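You operate a simulated robot arm through the tools that you are given. There is no shell and no other tool. Be economical: measure what you need, move in short steps, check, and stop when the job is done.

The job below is to be done with a simulated robot arm. You get a single attempt, and the scene is never put back.

## Task
Shut the air down and unplug the blue air plug.
Fine: compressor off, outlet valve shut, line bled to zero before the plug comes out; plug in its holder, bleed valve shut, compressor dial to 0.

It is judged by the outcome, as a careful person would: the job done as asked, and still so three seconds after it is handed in. It fails if anything else is knocked over, pushed out of place, dropped, spilled or broken.

## Robot
A 7-joint arm with a fingered hand, fixed in place. Base frame: the origin is at the foot of the arm, x ahead of it, y to its left, z up; the work surface is at about z = 0.4. Readings come in m, rad, newtons and seconds.
With the tool pointing down near the work surface it reaches from about 0.1 to 0.64 m from the base axis. Its first joint turns from -2.897 to 2.897 rad. Payload 4 kg.
The TCP is the grasp point between the finger pads, 0.026 m short of the fingertips. In the tool frame z runs along the fingers and y along their closing line. Largest opening 0.132 m; the body of the gripper starts 0.073 m behind the TCP. The gripper is a hand of 4 fingers: y runs from the thumb to the fingers, the wrist lies at [0, 0, -0.239] in the tool frame, and closing takes about 1.5 s.
Orientation is that of the tool frame in the base frame, as a unit quaternion [w, x, y, z]. With the fingers straight down and closing along the base's y, the tool's x points along the base's -x, its y along +y and its z along -z.

## Interface
- The arm moves only by the tool apply_moves. Its arguments are lists of equal length, an entry for each row: "rotation": the turn, a rotation vector about the base's x, y, z in rad, a list of three; "translation": the shift along the base's x, y, z in cm, a list of three; "hand": the closure in counts, from 0 (fully open) to 255 (shut). In form: {"rotation": [[rx, ry, rz], ...], "translation": [[dx, dy, dz], ...], "hand": [hand, ...]}. A call has 1 to 8 rows; each row shifts and turns the commanded pose from where the row before left it. A row lasts 0.2 s, in which the tool goes at most 0.05 m and 0.15 rad; a call with a longer step from one row to the next is refused whole, and so is a gripper value outside its range. A pose out of reach is approached as far as the arm can. The call stops where the force on the tool passes 50 N (or 10 N more than at its start, if that is more) or the arm is blocked; 0.2 s more then pass. The fingers move at their own pace (about 0.072 m/s each) and stop on an object; they squeeze with about 33 N. The grip force told is the motor's: it shows also when the fingers shut on nothing. Time passes only in rows, and 0.2 s behind the last, so rows that do not move let the fingers close. The reply holds the time, the measured pose of the TCP, the force on the tool along the base axes, the opening and the grip force, in the units named above and with some noise, with the torque about the TCP (base axes, N m) and any sound that the robot's microphone picked up.
- Cameras (640 x 400 px; columns grow to the right, rows downward): "scene" is fixed at [0.043, -0.498, 1.6157]; the picture's right is [0.88, -0.47, 0.00], its down [-0.30, -0.56, -0.77] and it looks along [0.36, 0.68, -0.63] (base axes); focal length 315 px, centre (320, 200). "wrist" rides on the gripper at [0.068, 0.002, -0.097] in the tool frame; the picture's right is [-0.03, 1.00, 0.00], its down [-0.82, -0.02, -0.58] and it looks along [-0.58, -0.02, 0.82] (tool axes); focal length 270 px, centre (320, 200). There is no depth. A picture from a camera that has moved, and an enlarged one, comes with that camera's place and axes in the base frame and with its lens. The place of the scene camera against the robot may be out by one fixed shift of up to 0.012 m in any direction.
- grab_frame(camera): a new picture of that camera. It takes no simulated time.
- move_column(by): slides the trunk up (or, below 0, down) by that many m; the arm rides with it, the base frame stays. It gives what a move gives, with no picture.
- grasp_type(shape): the hand has 4 fingers and takes this shape, open, in about a second: jaw (thumb against the fingers, like two jaws); tri (thumb and two fingers); tip (a fingertip pinch); poke (one finger out to press); point (the index stretched); flat (the hand flat); cup (the hand cupped); fist (a fist). The gripper value then closes the fingers along that shape, each until it touches; the sizes above hold for jaw. It gives what a move gives, with no picture.
- close_up(camera, box): a new picture of the part [left, top, right, bottom] of that camera's present view, enlarged. It takes no simulated time.
- job_done(): hands the job in; it is judged then, once.

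Work in short steps. Places have to be worked out from the pictures, the camera data and where the tool is seen: move nearer, look again, correct. Check each grasp and each placing, and mend what went wrong. You have 120 turns and 68 pictures in all, those below and enlarged ones among them. Open the gripper and draw the arm clear of the work before you hand the job in, unless the task says otherwise; then end with one line.

The tools are called as a command line: name --argument value ..., lists and objects as JSON in quotes. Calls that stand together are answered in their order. apply_moves: Moves the arm, as the interface text tells. Its arguments: {"type":"object","properties":{"rotation":{"type":"array"},"translation":{"type":"array"},"hand":{"type":"array"}},"required":["rotation","translation","hand"]} The other tools are called the same way: move_column (by) slides the trunk up or down; grasp_type (shape) gives the hand a shape; grab_frame (camera) takes a picture; close_up (camera, box) takes an enlarged picture of a part of a camera's view; job_done () hands the job in.

At the start:

```text
t: 0.0
tool_pos: [0.3231, 0.2537, 1.171]
ee_rot: [0.0, 0.0, 1.0, 0.0]
wrist_force: [0.3, 0.6, -0.4]
moment: [0.0, 0.01, -0.04]
opening: 0.1318
grasp_force: 0.0
shape: jaw
trunk travel left (down, up): [-0.525, 0.065]
```

scene: 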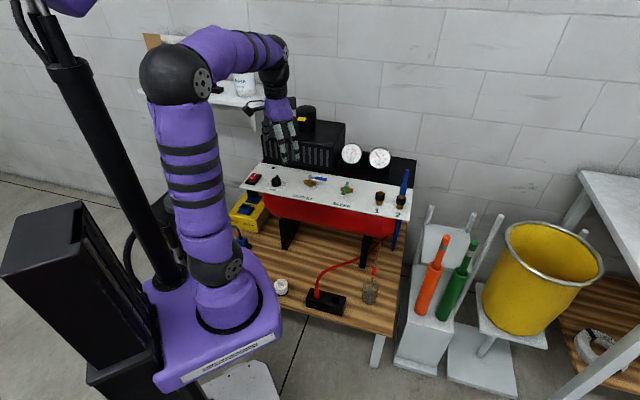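
wrist: 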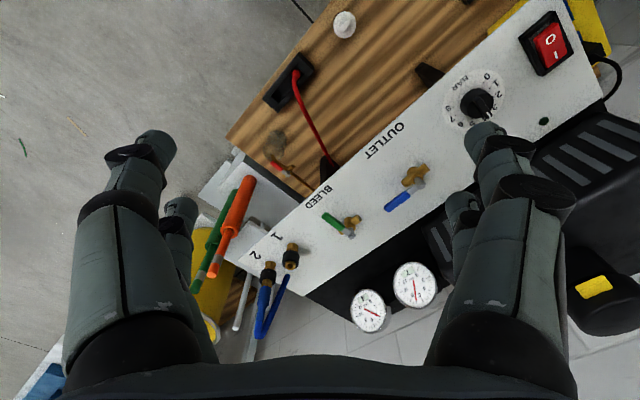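

I start with close-ups of the panel to identify the controls.

close_up --camera "scene" --box '[230, 130, 430, 255]'

close_up --camera "wrist" --box '[200, 140, 440, 340]'

close_up --camera "wrist" --box '[360, 0, 640, 220]'

```text
3.20 times, centred on (330, 192) of scene
camera zoom: at [0.043, -0.498, 1.6157], right [0.88, -0.47, 0.0], down [-0.3, -0.56, -0.77], along [0.36, 0.68, -0.63], focal length 1009 px, centre (288, 224)
```

zoom: 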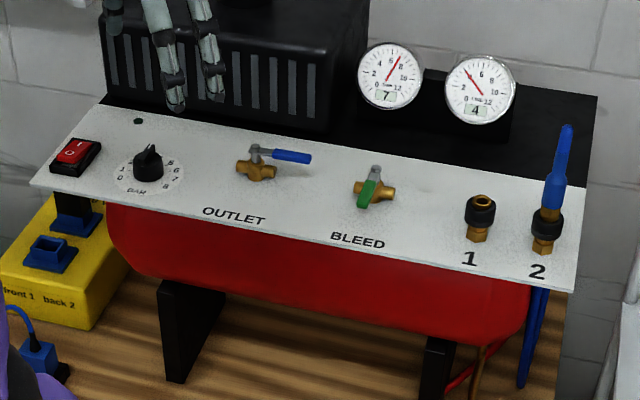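

```text
2.00 times, centred on (320, 240) of wrist
camera zoom: at [0.2545, 0.2559, 1.267], right [0.03, 1.0, 0.0], down [0.82, -0.02, 0.58], along [0.58, -0.02, -0.82], focal length 541 px, centre (320, 120)
```

zoom: 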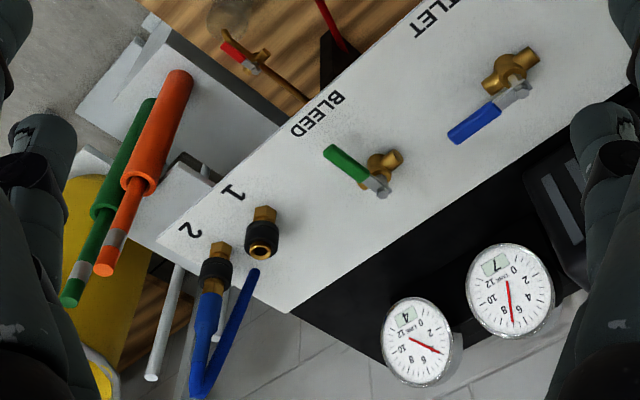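

```text
1.82 times, centred on (500, 110) of wrist
camera zoom: at [0.2545, 0.2559, 1.267], right [0.03, 1.0, 0.0], down [0.82, -0.02, 0.58], along [0.58, -0.02, -0.82], focal length 491 px, centre (-7, 364)
```

zoom: 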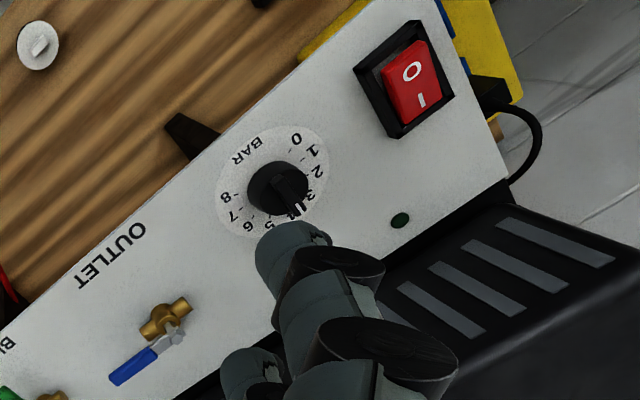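

The outlet handle lies along its body, so it is open. The bleed handle is across, so it is shut. The blue plug is in socket 2, and I look for its holder next.

close_up --camera "scene" --box '[360, 160, 520, 340]'

close_up --camera "scene" --box '[220, 190, 420, 320]'

close_up --camera "wrist" --box '[180, 60, 340, 260]'

```text
2.22 times, centred on (440, 250) of scene
camera zoom: at [0.043, -0.498, 1.6157], right [0.88, -0.47, 0.0], down [-0.3, -0.56, -0.77], along [0.36, 0.68, -0.63], focal length 700 px, centre (53, 89)
```

zoom: 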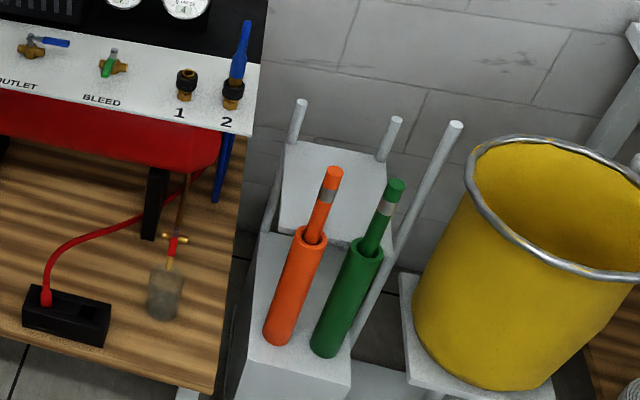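

```text
3.08 times, centred on (320, 255) of scene
camera zoom: at [0.043, -0.498, 1.6157], right [0.88, -0.47, 0.0], down [-0.3, -0.56, -0.77], along [0.36, 0.68, -0.63], focal length 970 px, centre (320, 31)
```

zoom: 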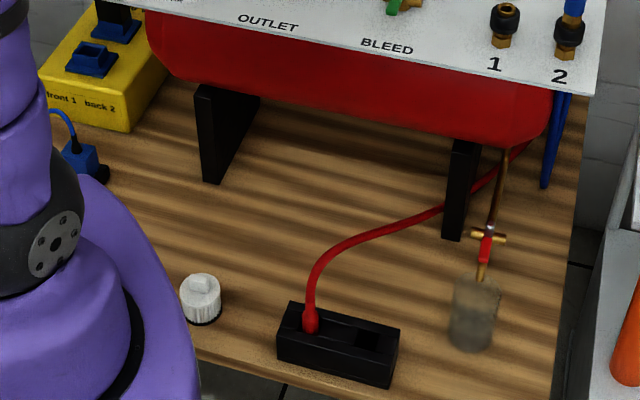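

```text
2.00 times, centred on (260, 160) of wrist
camera zoom: at [0.2545, 0.2559, 1.267], right [0.03, 1.0, 0.0], down [0.82, -0.02, 0.58], along [0.58, -0.02, -0.82], focal length 541 px, centre (440, 280)
```

zoom: 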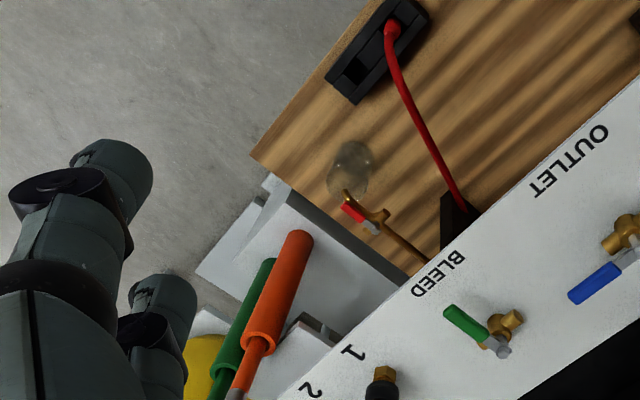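

The black box on the bench holds the red plug and has an empty slot, at about (0.45, 0.12, 0.48), which is the holder. Triangulation puts the switch near (0.295, 0.527, 0.90), dial (0.36, 0.46), outlet (0.47, 0.39), bleed (0.59, 0.31) and socket 2 (0.70, 0.13). I set the poke shape and see where the finger goes.

grasp_type --shape "poke"

grab_frame --camera "wrist"

```text
t: 0.9
tool_pos: [0.3219, 0.255, 1.1698]
ee_rot: [0.0, 0.001, 1.0, 0.0]
wrist_force: [-0.4, 0.6, -0.4]
moment: [0.03, 0.01, -0.03]
opening: 0.0003
grasp_force: 0.0
shape: poke
trunk travel left (down, up): [-0.525, 0.065]
```

```text
59 pictures are left
camera wrist: at [0.2545, 0.2559, 1.267], right [0.03, 1.0, 0.0], down [0.82, -0.02, 0.58], along [0.58, -0.02, -0.82], focal length 270 px, centre (320, 200)
```

wrist: 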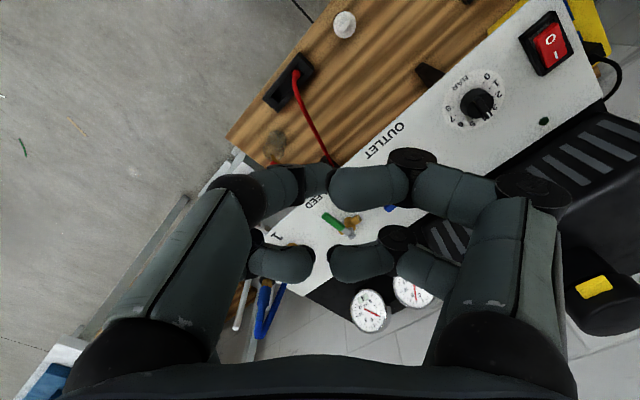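

The fingers look half-curled and no finger is clearly out. I give it a still row to settle and look again.

apply_moves --rotation '[[0, 0, 0], [0, 0, 0], [0, 0, 0]]' --translation '[[0, 0, 0], [0, 0, 0], [0, 0, 0]]' --hand '[255, 255, 255]'

grab_frame --camera "wrist"

```text
t: 1.7
tool_pos: [0.3233, 0.254, 1.1721]
ee_rot: [0.0, 0.001, 1.0, 0.0]
wrist_force: [0.4, 0.1, -0.2]
moment: [-0.01, 0.0, 0.02]
opening: 0.0
grasp_force: 30.5
shape: jaw
trunk travel left (down, up): [-0.525, 0.065]
```

```text
58 pictures are left
camera wrist: at [0.2545, 0.2559, 1.267], right [0.03, 1.0, 0.0], down [0.82, -0.02, 0.58], along [0.58, -0.02, -0.82], focal length 270 px, centre (320, 200)
```

wrist: 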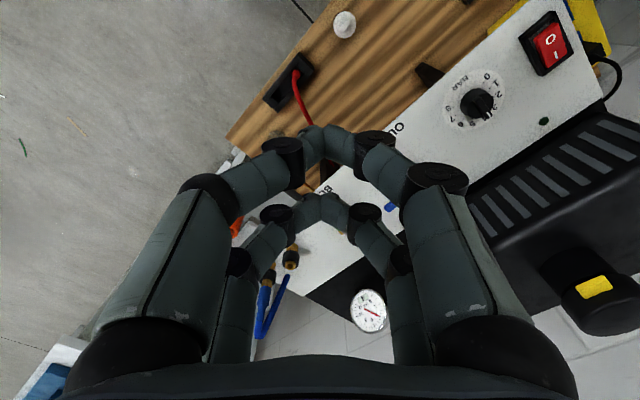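

Sending a closure value switched the shape back to jaw. I try "point" and view it without sending any closure.

grasp_type --shape "point"

grab_frame --camera "wrist"

close_up --camera "scene" --box '[220, 80, 340, 180]'

```text
t: 2.6
tool_pos: [0.3219, 0.2541, 1.1703]
ee_rot: [0.001, 0.0, 1.0, 0.001]
wrist_force: [0.6, -0.3, 0.8]
moment: [0.0, 0.0, -0.04]
opening: 0.0001
grasp_force: 0.0
shape: point
trunk travel left (down, up): [-0.525, 0.065]
```

```text
57 pictures are left
camera wrist: at [0.2545, 0.2559, 1.267], right [0.03, 1.0, 0.0], down [0.82, -0.02, 0.58], along [0.58, -0.02, -0.82], focal length 270 px, centre (320, 200)
```

wrist: 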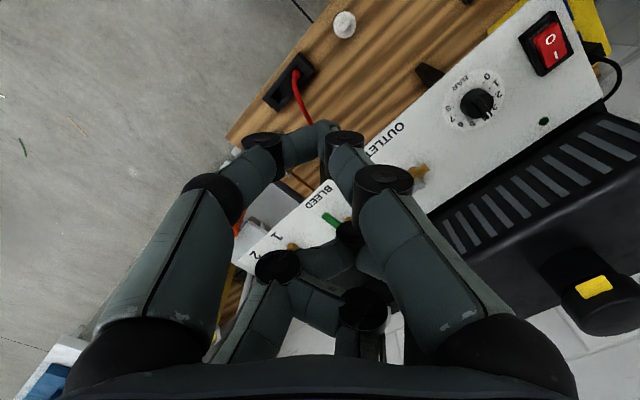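

```text
4.00 times, centred on (280, 130) of scene
camera zoom: at [0.043, -0.498, 1.6157], right [0.88, -0.47, 0.0], down [-0.3, -0.56, -0.77], along [0.36, 0.68, -0.63], focal length 1261 px, centre (480, 480)
```

zoom: 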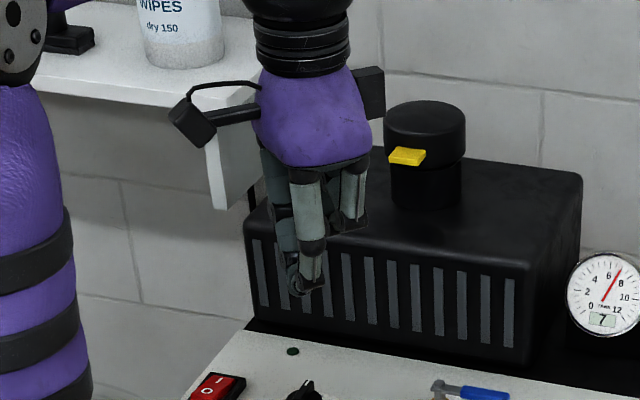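

The "point" shape leaves one stretched pair at tool x≈+0.02 and curls the rest, which suits pressing. I turn the tool about 45° to square up with the panel and move toward the switch at height, checking that hand 0 keeps the shape.

apply_moves --rotation '[[0, 0, 0.131], [0, 0, 0.131], [0, 0, 0.131], [0, 0, 0.131], [0, 0, 0.131], [0, 0, 0.131]]' --translation '[[0, 3, -2], [0, 3, -2], [0, 3, -2], [0, 3, -2], [0, 3, -2], [0, 3, -2]]' --hand '[0, 0, 0, 0, 0, 0]'

grab_frame --camera "wrist"

```text
t: 4.0
tool_pos: [0.3239, 0.4339, 1.0523]
ee_rot: [0.0, -0.383, 0.924, 0.001]
wrist_force: [0.1, -0.5, -0.2]
moment: [-0.01, -0.01, 0.03]
opening: 0.0
grasp_force: 0.1
shape: point
trunk travel left (down, up): [-0.525, 0.065]
```

```text
55 pictures are left
camera wrist: at [0.2735, 0.387, 1.1491], right [-0.69, 0.72, 0.0], down [0.59, 0.56, 0.58], along [0.42, 0.4, -0.82], focal length 270 px, centre (320, 200)
```

wrist: 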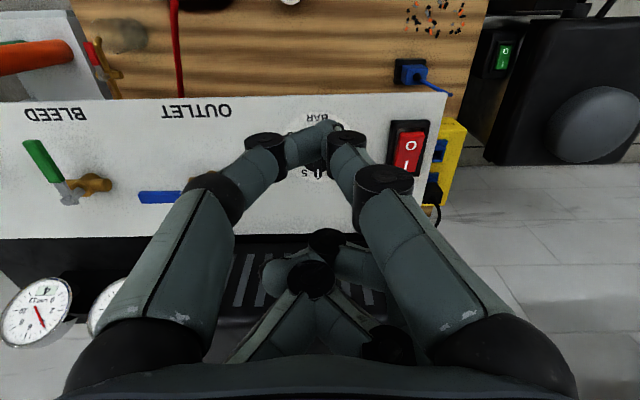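

The switch is at about (0.296, 0.533) and its O side is nearer the robot, around (0.287, 0.523). I move the tip above the O end with clearance and look.

apply_moves --rotation '[[0, 0, 0], [0, 0, 0], [0, 0, 0], [0, 0, 0]]' --translation '[[-0.6, 3.4, -1.5], [-0.5, 3.4, -2], [-0.5, 3.3, -2], [-0.5, 0, -2.5]]' --hand '[0, 0, 0, 0]'

grab_frame --camera "wrist"

close_up --camera "scene" --box '[220, 120, 320, 200]'

```text
t: 5.0
tool_pos: [0.3029, 0.5354, 0.9707]
ee_rot: [0.0, -0.382, 0.924, 0.0]
wrist_force: [-0.3, 1.0, 0.1]
moment: [-0.01, 0.0, 0.01]
opening: 0.0
grasp_force: 0.0
shape: point
trunk travel left (down, up): [-0.525, 0.065]
```

```text
54 pictures are left
camera wrist: at [0.2533, 0.488, 1.0674], right [-0.69, 0.72, 0.0], down [0.59, 0.56, 0.58], along [0.42, 0.4, -0.82], focal length 270 px, centre (320, 200)
```

wrist: 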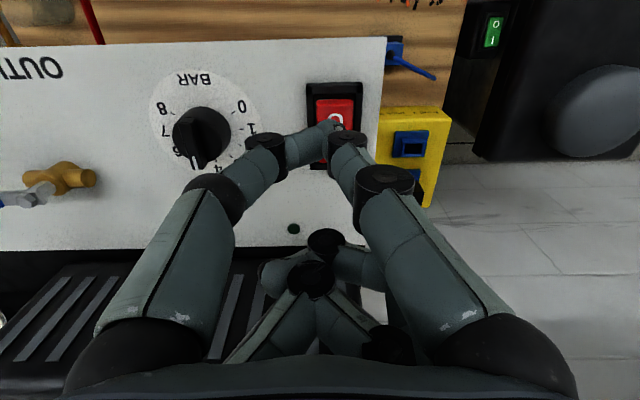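

```text
5.00 times, centred on (270, 160) of scene
camera zoom: at [0.043, -0.498, 1.6157], right [0.88, -0.47, 0.0], down [-0.3, -0.56, -0.77], along [0.36, 0.68, -0.63], focal length 1576 px, centre (570, 400)
```

zoom: 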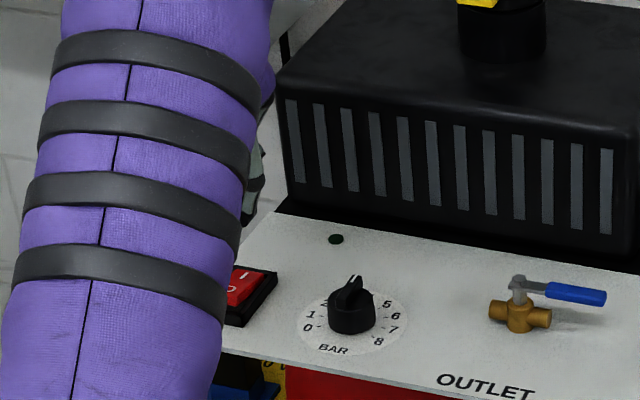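

The tip is at about (0.284, 0.5235) and the O end at (0.282, 0.530). I shift slightly and drop 2.5 cm.

apply_moves --rotation '[[0, 0, 0], [0, 0, 0]]' --translation '[[-0.2, 0.6, -1.2], [0, 0, -1.3]]' --hand '[0, 0]'

close_up --camera "wrist" --box '[240, 60, 440, 200]'

```text
t: 5.6
tool_pos: [0.2995, 0.5408, 0.9475]
ee_rot: [0.001, -0.383, 0.924, 0.0]
wrist_force: [-0.4, -0.6, -0.2]
moment: [-0.01, 0.0, 0.04]
opening: 0.0
grasp_force: 0.2
shape: point
trunk travel left (down, up): [-0.525, 0.065]
```

```text
2.86 times, centred on (340, 130) of wrist
camera zoom: at [0.2502, 0.4938, 1.0432], right [-0.69, 0.72, 0.0], down [0.59, 0.56, 0.58], along [0.42, 0.4, -0.82], focal length 772 px, centre (263, 400)
```

zoom: 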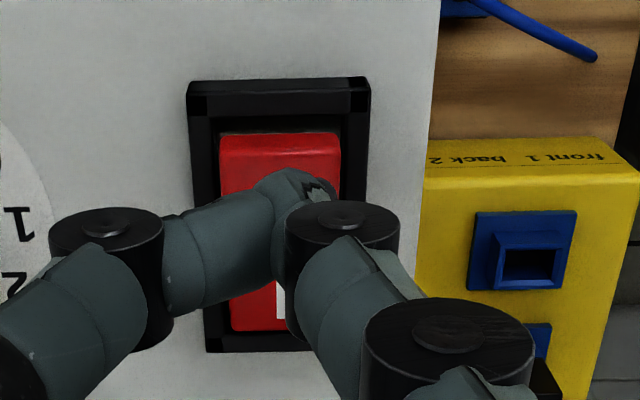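

The tip sits near the front lip of the rocker, so I move in by (0.8, 0.4) cm and press down in small steps.

apply_moves --rotation '[[0, 0, 0], [0, 0, 0], [0, 0, 0], [0, 0, 0]]' --translation '[[0.8, 0.4, 0], [0, 0, -0.8], [0, 0, -0.6], [0, 0, -0.5]]' --hand '[0, 0, 0, 0]'

close_up --camera "wrist" --box '[240, 60, 440, 200]'

```text
t: 6.6
tool_pos: [0.3072, 0.545, 0.9273]
ee_rot: [0.0, -0.383, 0.924, 0.0]
wrist_force: [0.3, -0.1, -0.5]
moment: [0.0, 0.0, -0.02]
opening: 0.0002
grasp_force: 0.0
shape: point
trunk travel left (down, up): [-0.525, 0.065]
```

```text
2.86 times, centred on (340, 130) of wrist
camera zoom: at [0.2587, 0.4976, 1.0241], right [-0.69, 0.72, 0.0], down [0.59, 0.56, 0.58], along [0.42, 0.4, -0.82], focal length 772 px, centre (263, 400)
```

zoom: 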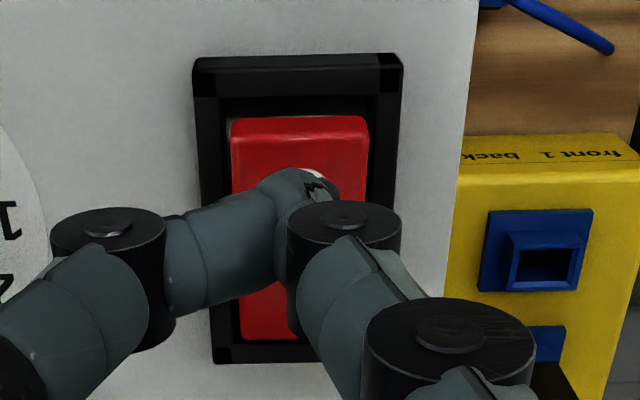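

No contact yet. I continue down in small steps until there is a force.

apply_moves --rotation '[[0, 0, 0], [0, 0, 0], [0, 0, 0], [0, 0, 0]]' --translation '[[0, 0, -0.4], [0, 0, -0.4], [0, 0, -0.4], [0, 0, -0.4]]' --hand '[0, 0, 0, 0]'

close_up --camera "wrist" --box '[240, 60, 440, 200]'

```text
t: 7.6
tool_pos: [0.308, 0.5465, 0.9121]
ee_rot: [-0.001, -0.383, 0.924, 0.001]
wrist_force: [0.1, -1.8, 2.4]
moment: [-0.05, 0.05, 0.01]
opening: 0.0001
grasp_force: 0.1
shape: point
trunk travel left (down, up): [-0.525, 0.065]
```

```text
2.86 times, centred on (340, 130) of wrist
camera zoom: at [0.2588, 0.4982, 1.0076], right [-0.69, 0.72, 0.0], down [0.59, 0.56, 0.58], along [0.42, 0.4, -0.82], focal length 772 px, centre (263, 400)
```

zoom: 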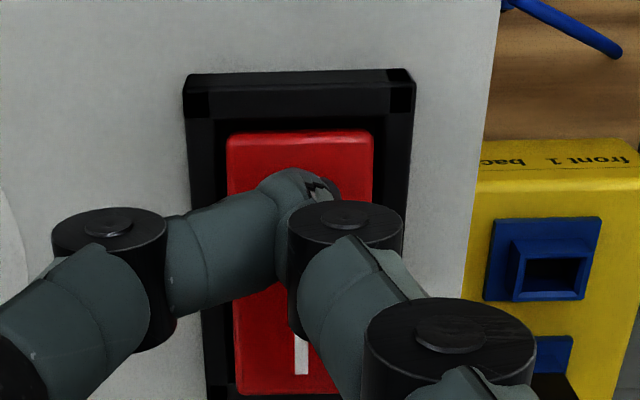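

Contact is starting at about 2.4 N and the rocker looks partly tipped. I press a little further.

apply_moves --rotation '[[0, 0, 0], [0, 0, 0], [0, 0, 0]]' --translation '[[0, 0, -0.3], [0, 0, -0.3], [0, 0, -0.2]]' --hand '[0, 0, 0]'

```text
t: 8.4
tool_pos: [0.3067, 0.5482, 0.911]
ee_rot: [0.005, -0.384, 0.923, 0.006]
wrist_force: [-3.6, -5.3, 20.1]
moment: [-0.26, 0.4, 0.09]
opening: 0.0001
grasp_force: 0.1
shape: point
trunk travel left (down, up): [-0.525, 0.065]
stopped in row 3: the force on the tool passed its limit at 52 N (the readings are from after the stop); the commanded pose is now the measured one
```

Firm stop at 52 N, so the rocker has bottomed out. I lift away and check the switch.

apply_moves --rotation '[[0, 0, 0], [0, 0, 0], [0, 0, 0]]' --translation '[[0, 0, 3], [0, 0, 4], [0, -4, 2]]' --hand '[0, 0, 0]'

grab_frame --camera "wrist"

```text
t: 9.2
tool_pos: [0.3088, 0.5085, 0.9982]
ee_rot: [0.003, -0.382, 0.924, 0.005]
wrist_force: [0.0, 0.1, -1.0]
moment: [-0.03, -0.04, 0.0]
opening: 0.0
grasp_force: 0.1
shape: point
trunk travel left (down, up): [-0.525, 0.065]
```

```text
49 pictures are left
camera wrist: at [0.2592, 0.4606, 1.0943], right [-0.69, 0.72, 0.01], down [0.59, 0.56, 0.58], along [0.42, 0.41, -0.81], focal length 270 px, centre (320, 200)
```

wrist: 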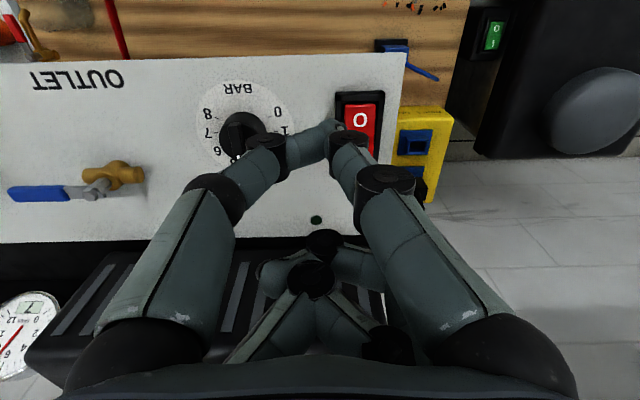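

close_up --camera "wrist" --box '[280, 70, 430, 170]'

close_up --camera "scene" --box '[230, 130, 430, 255]'

```text
4.00 times, centred on (355, 120) of wrist
camera zoom: at [0.2592, 0.4606, 1.0943], right [-0.69, 0.72, 0.01], down [0.59, 0.56, 0.58], along [0.42, 0.41, -0.81], focal length 1081 px, centre (180, 520)
```

zoom: 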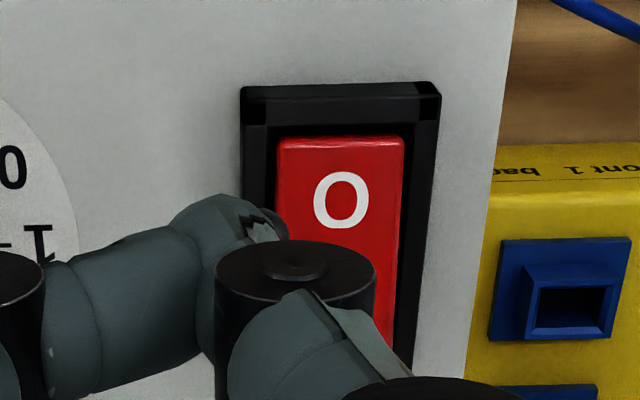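

```text
3.20 times, centred on (330, 192) of scene
camera zoom: at [0.043, -0.498, 1.6157], right [0.88, -0.47, 0.0], down [-0.3, -0.56, -0.77], along [0.36, 0.68, -0.63], focal length 1009 px, centre (288, 224)
```

zoom: 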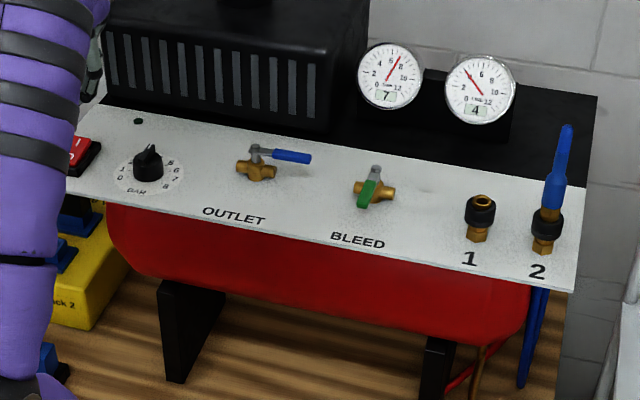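

The O side is down, so the compressor is off. Next is the outlet handle, which has to be swept 90° toward the front; I move along the panel for a better view of it.

apply_moves --rotation '[[0, 0, 0], [0, 0, 0], [0, 0, 0]]' --translation '[[2.5, -3.5, 1], [2.5, -3.5, 0.6], [2, -3, 0]]' --hand '[0, 0, 0]'

grab_frame --camera "wrist"

```text
t: 10.0
tool_pos: [0.3793, 0.408, 1.0153]
ee_rot: [0.003, -0.383, 0.924, 0.004]
wrist_force: [-0.5, -1.0, -0.6]
moment: [-0.02, 0.04, -0.03]
opening: 0.0
grasp_force: 0.0
shape: point
trunk travel left (down, up): [-0.525, 0.065]
```

```text
46 pictures are left
camera wrist: at [0.3301, 0.3594, 1.111], right [-0.69, 0.72, 0.01], down [0.59, 0.56, 0.58], along [0.42, 0.41, -0.81], focal length 270 px, centre (320, 200)
```

wrist: 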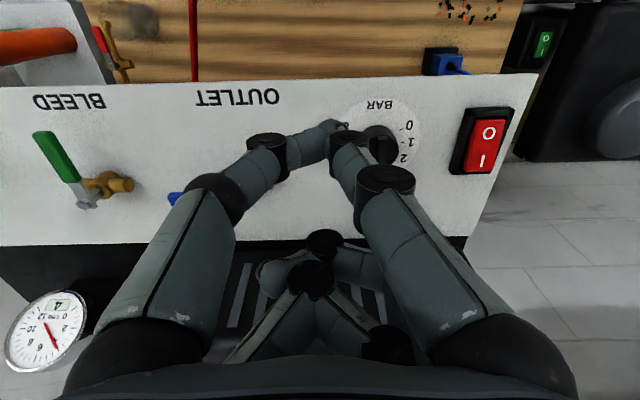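

The handle runs from a stem at about (0.471, 0.414) to a tip near (0.533, 0.364), z≈0.905. I go behind the handle, still above it, and check reach and position.

apply_moves --rotation '[[0, 0, 0], [0, 0, 0], [0, 0, 0], [0, 0, 0], [0, 0, 0]]' --translation '[[3.4, 0, 0], [3.4, 0, 0], [3.4, 0, -0.5], [3.4, -0.2, -1], [3, 0, -2]]' --hand '[0, 0, 0, 0, 0]'

grab_frame --camera "wrist"

close_up --camera "scene" --box '[230, 110, 390, 210]'

```text
t: 11.2
tool_pos: [0.5475, 0.4044, 0.9783]
ee_rot: [0.003, -0.383, 0.924, 0.004]
wrist_force: [-0.6, 0.2, 0.3]
moment: [0.01, -0.02, 0.03]
opening: 0.0001
grasp_force: 0.1
shape: point
trunk travel left (down, up): [-0.525, 0.065]
```

```text
45 pictures are left
camera wrist: at [0.4986, 0.3558, 1.0739], right [-0.69, 0.72, 0.01], down [0.59, 0.56, 0.58], along [0.42, 0.41, -0.81], focal length 270 px, centre (320, 200)
```

wrist: 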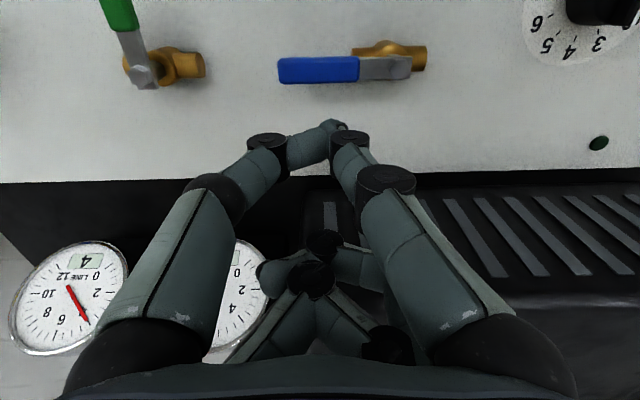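

```text
4.00 times, centred on (310, 160) of scene
camera zoom: at [0.043, -0.498, 1.6157], right [0.88, -0.47, 0.0], down [-0.3, -0.56, -0.77], along [0.36, 0.68, -0.63], focal length 1261 px, centre (360, 360)
```

zoom: 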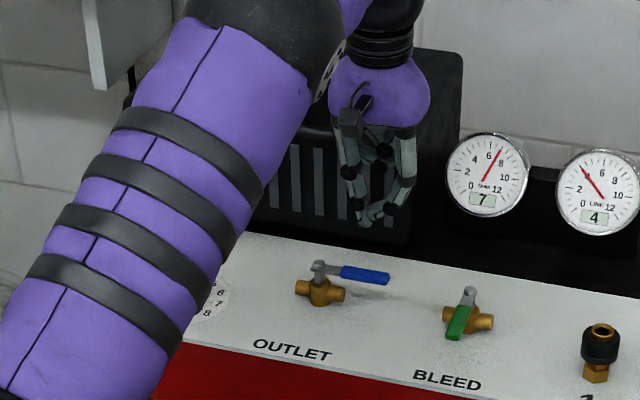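

The stem is nearer (0.487, 0.410) and the tip is about 1.7 cm behind the handle, with roughly 3 cm clearance to the box. I shift 1.4 cm away along +x, then lower behind the handle.

apply_moves --rotation '[[0, 0, 0], [0, 0, 0], [0, 0, 0], [0, 0, 0]]' --translation '[[1.2, 0, 0], [0, 0, -2], [0, 0, -2], [0, 0, -1.8]]' --hand '[0, 0, 0, 0]'

grab_frame --camera "wrist"

```text
t: 12.2
tool_pos: [0.5551, 0.4059, 0.9205]
ee_rot: [0.004, -0.383, 0.924, 0.004]
wrist_force: [0.3, -0.4, 0.0]
moment: [-0.02, -0.04, -0.02]
opening: 0.0001
grasp_force: 0.0
shape: point
trunk travel left (down, up): [-0.525, 0.065]
```

```text
43 pictures are left
camera wrist: at [0.5054, 0.3572, 1.0152], right [-0.69, 0.72, 0.01], down [0.59, 0.56, 0.59], along [0.42, 0.41, -0.81], focal length 270 px, centre (320, 200)
```

wrist: 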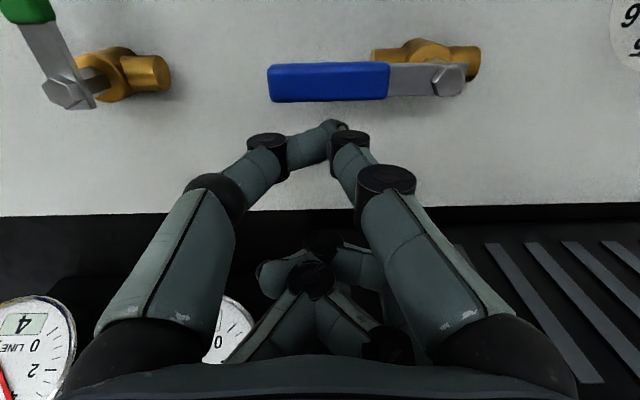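

The tip is beside the handle at the right height, about 4 cm out from the stem. I sweep it toward the front along an arc.

apply_moves --rotation '[[0, 0, 0], [0, 0, 0], [0, 0, 0], [0, 0, 0], [0, 0, 0], [0, 0, 0]]' --translation '[[-1.0, -1.4, 0], [-1.17, -1.15, 0], [-1.08, -0.54, 0], [-1.16, -0.24, 0], [-1.16, 0.04, 0], [-1.12, 0.43, 0]]' --hand '[0, 0, 0, 0, 0, 0]'

grab_frame --camera "wrist"

```text
t: 13.6
tool_pos: [0.4912, 0.3765, 0.9191]
ee_rot: [0.004, -0.382, 0.924, 0.004]
wrist_force: [-0.1, -0.1, -0.1]
moment: [0.01, 0.01, -0.01]
opening: 0.0
grasp_force: 0.0
shape: point
trunk travel left (down, up): [-0.525, 0.065]
```

```text
42 pictures are left
camera wrist: at [0.4416, 0.3282, 1.0153], right [-0.69, 0.72, 0.01], down [0.59, 0.56, 0.59], along [0.42, 0.41, -0.81], focal length 270 px, centre (320, 200)
```

wrist: 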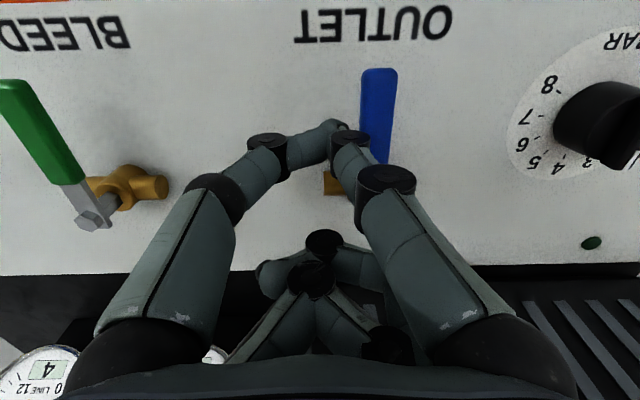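

The handle is now nearly across. I push a little more to its stop, then back off and lift.

apply_moves --rotation '[[0, 0, 0], [0, 0, 0], [0, 0, 0], [0, 0, 0]]' --translation '[[-0.5, 0.45, 0], [-0.4, 0.4, 0], [-0.3, 0.3, 0], [-0.25, 0.25, 0]]' --hand '[0, 0, 0, 0]'

grab_frame --camera "wrist"

```text
t: 14.6
tool_pos: [0.4825, 0.3853, 0.9205]
ee_rot: [0.005, -0.381, 0.925, 0.002]
wrist_force: [23.3, -26.3, 0.6]
moment: [-0.35, -0.31, 0.67]
opening: 0.0002
grasp_force: 0.0
shape: point
trunk travel left (down, up): [-0.525, 0.065]
```

```text
41 pictures are left
camera wrist: at [0.4316, 0.3382, 1.016], right [-0.69, 0.73, 0.0], down [0.59, 0.56, 0.58], along [0.43, 0.4, -0.81], focal length 270 px, centre (320, 200)
```

wrist: 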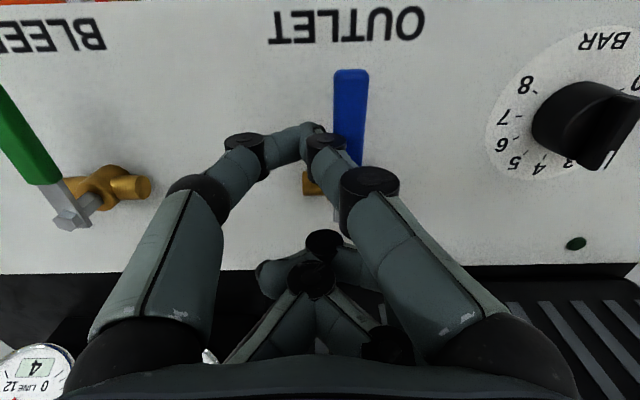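

It is at the stop with about 35 N, so the outlet is shut. I back off, lift, and move to the left of the green bleed handle (stem about (0.590, 0.306)).

apply_moves --rotation '[[0, 0, 0], [0, 0, 0], [0, 0, 0], [0, 0, 0], [0, 0, 0], [0, 0, 0]]' --translation '[[1.1, -1.1, 0], [0, 0, 3], [0, 0, 2], [2.3, -2.5, 0], [2.3, -2.4, 0], [2.2, -2.4, 0]]' --hand '[0, 0, 0, 0, 0, 0]'

grab_frame --camera "wrist"

```text
t: 16.0
tool_pos: [0.5518, 0.3057, 0.9719]
ee_rot: [0.003, -0.383, 0.924, 0.004]
wrist_force: [1.0, -0.4, 0.2]
moment: [-0.03, 0.0, -0.01]
opening: 0.0
grasp_force: 0.1
shape: point
trunk travel left (down, up): [-0.525, 0.065]
```

```text
40 pictures are left
camera wrist: at [0.5025, 0.2581, 1.0673], right [-0.69, 0.72, 0.01], down [0.59, 0.56, 0.59], along [0.42, 0.41, -0.81], focal length 270 px, centre (320, 200)
```

wrist: 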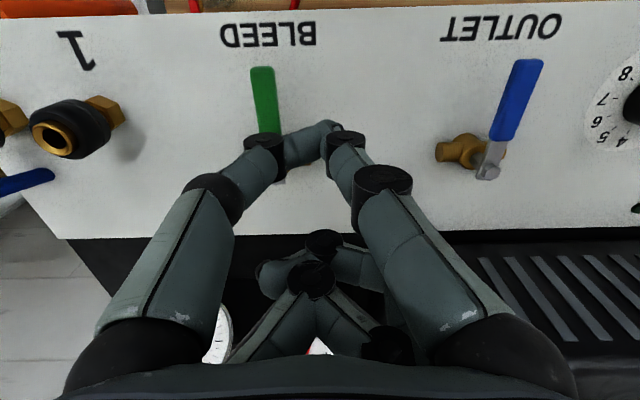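

The outlet is clearly shut, matching the bleed handle's angle. The tip is 3.1 cm left of the bleed handle, so I lower to handle height there.

apply_moves --rotation '[[0, 0, 0], [0, 0, 0], [0, 0, 0]]' --translation '[[0, 0, -2], [0, 0, -2], [0, 0, -1.2]]' --hand '[0, 0, 0]'

apply_moves --rotation '[[0, 0, 0], [0, 0, 0], [0, 0, 0], [0, 0, 0], [0, 0, 0], [0, 0, 0], [0, 0, 0]]' --translation '[[1.12, -1.14, 0], [0.77, -1.06, 0], [0.91, -0.78, 0], [1.16, -0.54, 0], [1.16, -0.25, 0], [1.27, 0.13, 0], [1.2, 0.34, 0]]' --hand '[0, 0, 0, 0, 0, 0, 0]'

grab_frame --camera "wrist"

```text
t: 16.8
tool_pos: [0.5546, 0.3085, 0.9182]
ee_rot: [0.004, -0.383, 0.924, 0.005]
wrist_force: [-0.6, 0.6, 0.8]
moment: [-0.03, 0.01, 0.01]
opening: 0.0
grasp_force: 0.0
shape: point
trunk travel left (down, up): [-0.525, 0.065]
```

```text
t: 18.4
tool_pos: [0.6277, 0.2754, 0.9186]
ee_rot: [0.002, -0.384, 0.923, 0.004]
wrist_force: [-4.1, -1.2, -0.1]
moment: [-0.03, 0.06, 0.0]
opening: 0.0
grasp_force: 0.1
shape: point
trunk travel left (down, up): [-0.525, 0.065]
```

```text
39 pictures are left
camera wrist: at [0.5794, 0.2274, 1.0147], right [-0.69, 0.72, 0.01], down [0.59, 0.56, 0.58], along [0.42, 0.41, -0.81], focal length 270 px, centre (320, 200)
```

wrist: 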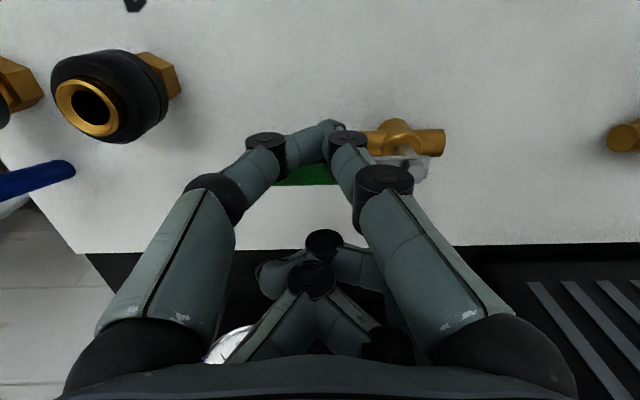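

The green handle looks parallel to its body. I nudge it to the stop, then back off, lift and read the gauge.

apply_moves --rotation '[[0, 0, 0], [0, 0, 0]]' --translation '[[0.4, 0.4, 0], [0.3, 0.3, 0]]' --hand '[0, 0]'

apply_moves --rotation '[[0, 0, 0], [0, 0, 0], [0, 0, 0], [0, 0, 0]]' --translation '[[-1.2, -1.2, 0], [0, 0, 3], [0, 0, 3], [-3, -2, 3]]' --hand '[0, 0, 0, 0]'

grab_frame --camera "wrist"

close_up --camera "scene" --box '[300, 130, 430, 255]'

```text
t: 19.0
tool_pos: [0.6329, 0.2754, 0.9192]
ee_rot: [-0.002, -0.381, 0.924, 0.003]
wrist_force: [-30.8, -26.7, 0.4]
moment: [-0.44, 0.56, 0.22]
opening: 0.0004
grasp_force: 0.1
shape: point
trunk travel left (down, up): [-0.525, 0.065]
```

```text
t: 20.0
tool_pos: [0.595, 0.2485, 1.0109]
ee_rot: [0.004, -0.384, 0.923, 0.005]
wrist_force: [0.3, 0.3, -0.2]
moment: [-0.05, 0.02, 0.01]
opening: 0.0
grasp_force: 0.0
shape: point
trunk travel left (down, up): [-0.525, 0.065]
```

```text
38 pictures are left
camera wrist: at [0.5452, 0.1993, 1.1058], right [-0.69, 0.72, 0.01], down [0.59, 0.56, 0.59], along [0.42, 0.41, -0.81], focal length 270 px, centre (320, 200)
```

wrist: 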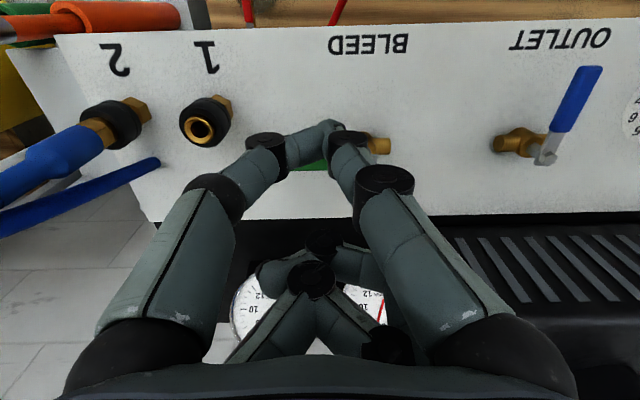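

```text
3.20 times, centred on (365, 192) of scene
camera zoom: at [0.043, -0.498, 1.6157], right [0.88, -0.47, 0.0], down [-0.3, -0.56, -0.77], along [0.36, 0.68, -0.63], focal length 1009 px, centre (176, 224)
```

zoom: 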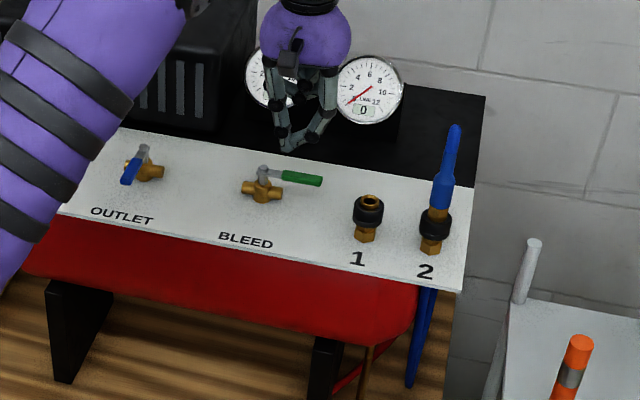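

The LINE gauge reads 0, the outlet is shut and bleed is open. Now the plug: I raise, open to jaw so the view is clear, and shift toward socket 2 to see the hose.

apply_moves --rotation '[[0, 0, 0], [0, 0, 0], [0, 0, 0]]' --translation '[[-1, -3.5, 3], [-1, -3.5, 3], [-1, -3.5, 3]]' --hand '[0, 0, 0]'

grasp_type --shape "jaw"

grab_frame --camera "wrist"

close_up --camera "scene" --box '[360, 140, 430, 260]'

```text
t: 20.8
tool_pos: [0.558, 0.1451, 1.097]
ee_rot: [0.003, -0.384, 0.923, 0.004]
wrist_force: [-0.4, 0.4, -0.3]
moment: [-0.01, -0.02, -0.01]
opening: 0.0
grasp_force: 0.1
shape: point
trunk travel left (down, up): [-0.525, 0.065]
```

```text
t: 21.7
tool_pos: [0.5592, 0.1442, 1.0974]
ee_rot: [0.003, -0.383, 0.924, 0.004]
wrist_force: [0.0, -0.6, -0.1]
moment: [-0.02, -0.02, -0.01]
opening: 0.1318
grasp_force: 0.1
shape: jaw
trunk travel left (down, up): [-0.525, 0.065]
```

```text
36 pictures are left
camera wrist: at [0.5096, 0.0963, 1.1931], right [-0.69, 0.72, 0.01], down [0.59, 0.56, 0.59], along [0.42, 0.41, -0.81], focal length 270 px, centre (320, 200)
```

wrist: 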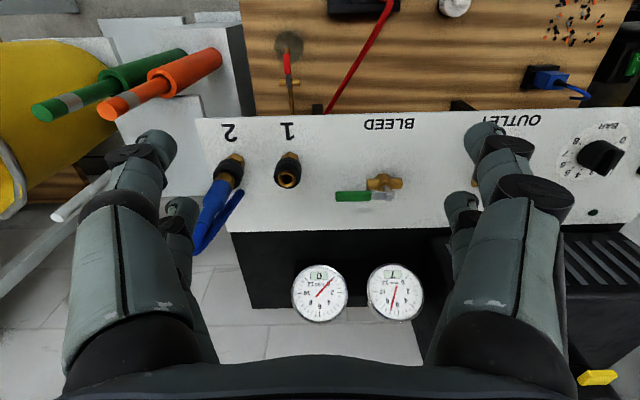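

```text
3.33 times, centred on (395, 200) of scene
camera zoom: at [0.043, -0.498, 1.6157], right [0.88, -0.47, 0.0], down [-0.3, -0.56, -0.77], along [0.36, 0.68, -0.63], focal length 1051 px, centre (70, 200)
```

zoom: 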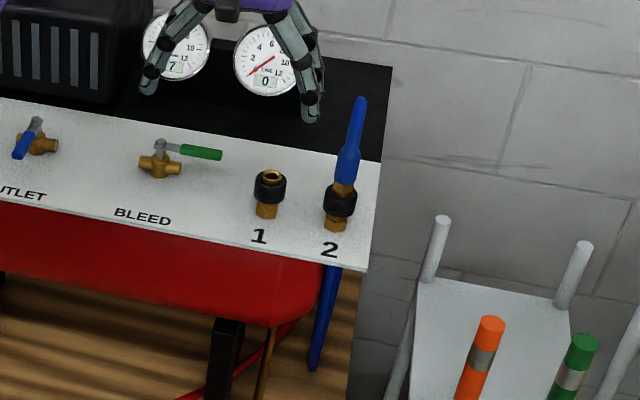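

The hose bends over the top of the plug toward the back, about 4 cm behind it. I try the "tri" shape half-closed to see whether it would centre on a round plug.

grasp_type --shape "tri"

apply_moves --rotation '[[0, 0, 0], [0, 0, 0], [0, 0, 0], [0, 0, 0]]' --translation '[[0, 0, 0], [0, 0, 0], [0, 0, 0], [0, 0, 0]]' --hand '[180, 180, 180, 180]'

grab_frame --camera "wrist"

```text
t: 22.6
tool_pos: [0.559, 0.1447, 1.0987]
ee_rot: [0.003, -0.382, 0.924, 0.004]
wrist_force: [-0.6, -0.6, 0.4]
moment: [0.04, -0.02, -0.01]
opening: 0.1321
grasp_force: 0.1
shape: tri
trunk travel left (down, up): [-0.525, 0.065]
```

```text
t: 23.6
tool_pos: [0.5598, 0.1439, 1.0975]
ee_rot: [0.003, -0.382, 0.924, 0.004]
wrist_force: [-0.4, 0.7, 0.9]
moment: [0.03, -0.03, 0.0]
opening: 0.0391
grasp_force: 0.1
shape: tri
trunk travel left (down, up): [-0.525, 0.065]
```

```text
34 pictures are left
camera wrist: at [0.5096, 0.0961, 1.1933], right [-0.69, 0.72, 0.01], down [0.59, 0.56, 0.59], along [0.42, 0.41, -0.81], focal length 270 px, centre (320, 200)
```

wrist: 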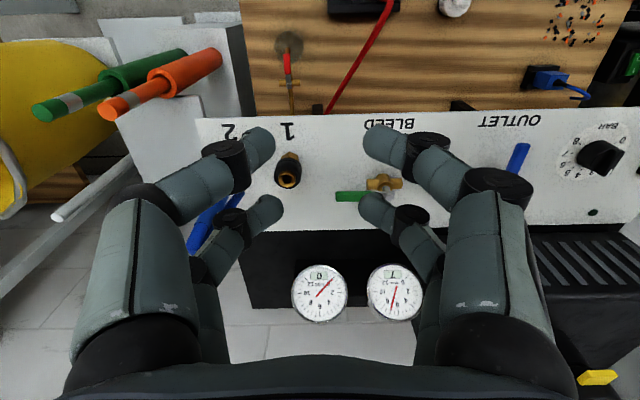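

Tri looks the same as jaw: two pairs spaced 4 cm along tool x. A tool pitched about 55° toward the panel will let both pairs bear on the vertical plug and keep the palm clear of the hose. I go back to jaw and pitch while moving in front of socket 2.

grasp_type --shape "jaw"

apply_moves --rotation '[[0.096, -0.0975, 0], [0.096, -0.0975, 0], [0.096, -0.0975, 0], [0.096, -0.0975, 0], [0.096, -0.0975, 0], [0.096, -0.0975, 0], [0.096, -0.0975, 0]]' --translation '[[1.2, -1.03, -1], [1.2, -1.03, -1], [1.2, -1.03, -1], [1.2, -1.03, -1], [1.2, -1.03, -1], [1.2, -1.03, -1], [1.2, -1.03, -1]]' --hand '[110, 110, 110, 110, 110, 110, 110]'

grab_frame --camera "wrist"

```text
t: 24.5
tool_pos: [0.5599, 0.1434, 1.0979]
ee_rot: [0.004, -0.383, 0.924, 0.004]
wrist_force: [-0.4, 0.2, 0.1]
moment: [0.02, 0.02, -0.01]
opening: 0.1317
grasp_force: 0.0
shape: jaw
trunk travel left (down, up): [-0.525, 0.065]
```

```text
t: 26.1
tool_pos: [0.6512, 0.071, 1.0294]
ee_rot: [0.433, -0.34, 0.816, 0.177]
wrist_force: [0.1, -0.1, 0.5]
moment: [-0.01, -0.05, 0.02]
opening: 0.0755
grasp_force: 0.1
shape: jaw
trunk travel left (down, up): [-0.525, 0.065]
```

```text
33 pictures are left
camera wrist: at [0.5663, -0.0114, 1.0268], right [-0.7, 0.72, 0.02], down [0.0, -0.02, 1.0], along [0.72, 0.7, 0.02], focal length 270 px, centre (320, 200)
```

wrist: 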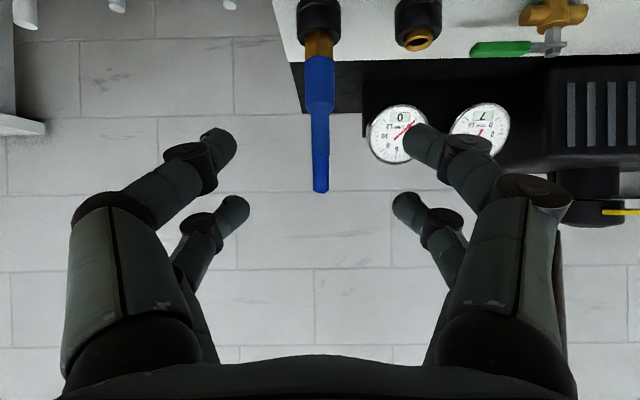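

The plug is dead ahead laterally: thick body from z≈0.923 to 0.963, thin tail up to 1.02, about 8.5 cm further on. I lower to z≈0.965 and advance 5 cm, then check.

apply_moves --rotation '[[0, 0, 0], [0, 0, 0], [0, 0, 0], [0, 0, 0]]' --translation '[[0, 0, -3.2], [0, 0, -3.2], [1.8, 1.75, 0], [1.8, 1.75, 0]]' --hand '[110, 110, 110, 110]'

grab_frame --camera "wrist"

close_up --camera "scene" --box '[340, 130, 440, 230]'

```text
t: 27.1
tool_pos: [0.6837, 0.1052, 0.9641]
ee_rot: [0.43, -0.341, 0.817, 0.177]
wrist_force: [-0.6, 0.3, -0.1]
moment: [-0.02, 0.0, 0.0]
opening: 0.0754
grasp_force: 0.0
shape: jaw
trunk travel left (down, up): [-0.525, 0.065]
```

```text
32 pictures are left
camera wrist: at [0.5989, 0.0226, 0.9622], right [-0.7, 0.72, 0.02], down [0.0, -0.02, 1.0], along [0.72, 0.7, 0.01], focal length 270 px, centre (320, 200)
```

wrist: 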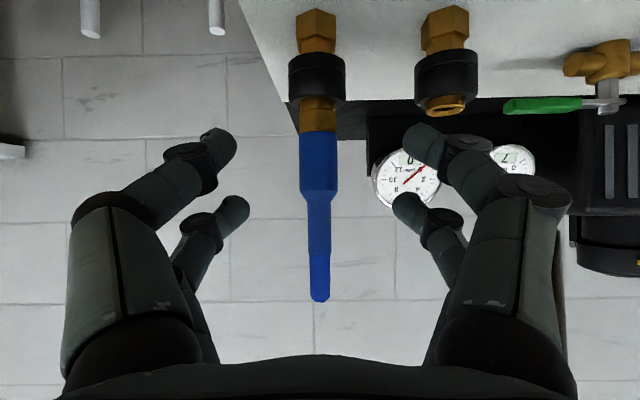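

```text
4.00 times, centred on (390, 180) of scene
camera zoom: at [0.043, -0.498, 1.6157], right [0.88, -0.47, 0.0], down [-0.3, -0.56, -0.77], along [0.36, 0.68, -0.63], focal length 1261 px, centre (40, 280)
```

zoom: 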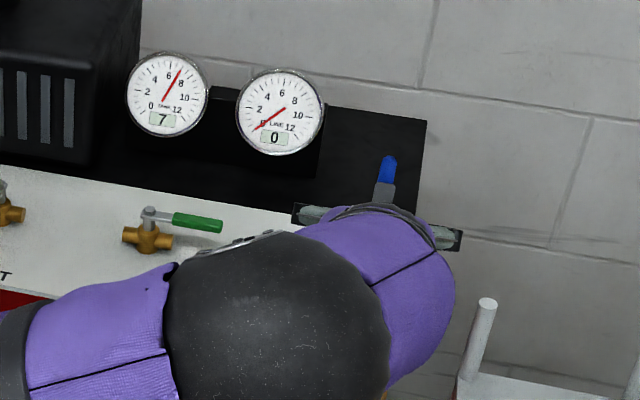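

Estimates agree: the plug is about 3.8 cm ahead. I advance 4.2 cm and close.

apply_moves --rotation '[[0, 0, 0], [0, 0, 0], [0, 0, 0]]' --translation '[[1.5, 1.45, 0], [1.0, 1.0, 0], [0.5, 0.5, 0]]' --hand '[110, 110, 110]'

apply_moves --rotation '[[0, 0, 0], [0, 0, 0], [0, 0, 0], [0, 0, 0], [0, 0, 0], [0, 0, 0]]' --translation '[[0, 0, 0], [0, 0, 0], [0, 0, 0], [0, 0, 0], [0, 0, 0], [0, 0, 0]]' --hand '[255, 255, 255, 255, 255, 255]'

grab_frame --camera "wrist"

```text
t: 27.9
tool_pos: [0.7131, 0.1363, 0.9652]
ee_rot: [0.43, -0.339, 0.818, 0.176]
wrist_force: [-0.7, -0.2, 0.2]
moment: [-0.01, -0.02, -0.05]
opening: 0.0757
grasp_force: 0.1
shape: jaw
trunk travel left (down, up): [-0.525, 0.065]
```

```text
t: 29.3
tool_pos: [0.713, 0.1362, 0.9639]
ee_rot: [0.43, -0.34, 0.817, 0.177]
wrist_force: [0.9, 0.9, 0.1]
moment: [-0.01, -0.03, -0.02]
opening: 0.0078
grasp_force: 32.7
shape: jaw
trunk travel left (down, up): [-0.525, 0.065]
```

```text
30 pictures are left
camera wrist: at [0.6289, 0.0535, 0.9632], right [-0.7, 0.72, 0.02], down [0.0, -0.02, 1.0], along [0.72, 0.7, 0.01], focal length 270 px, centre (320, 200)
```

wrist: 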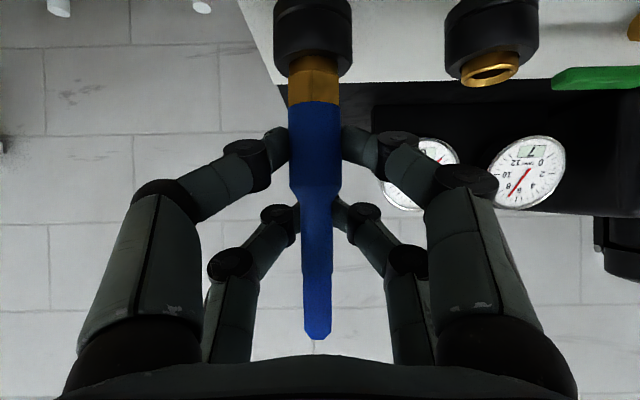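

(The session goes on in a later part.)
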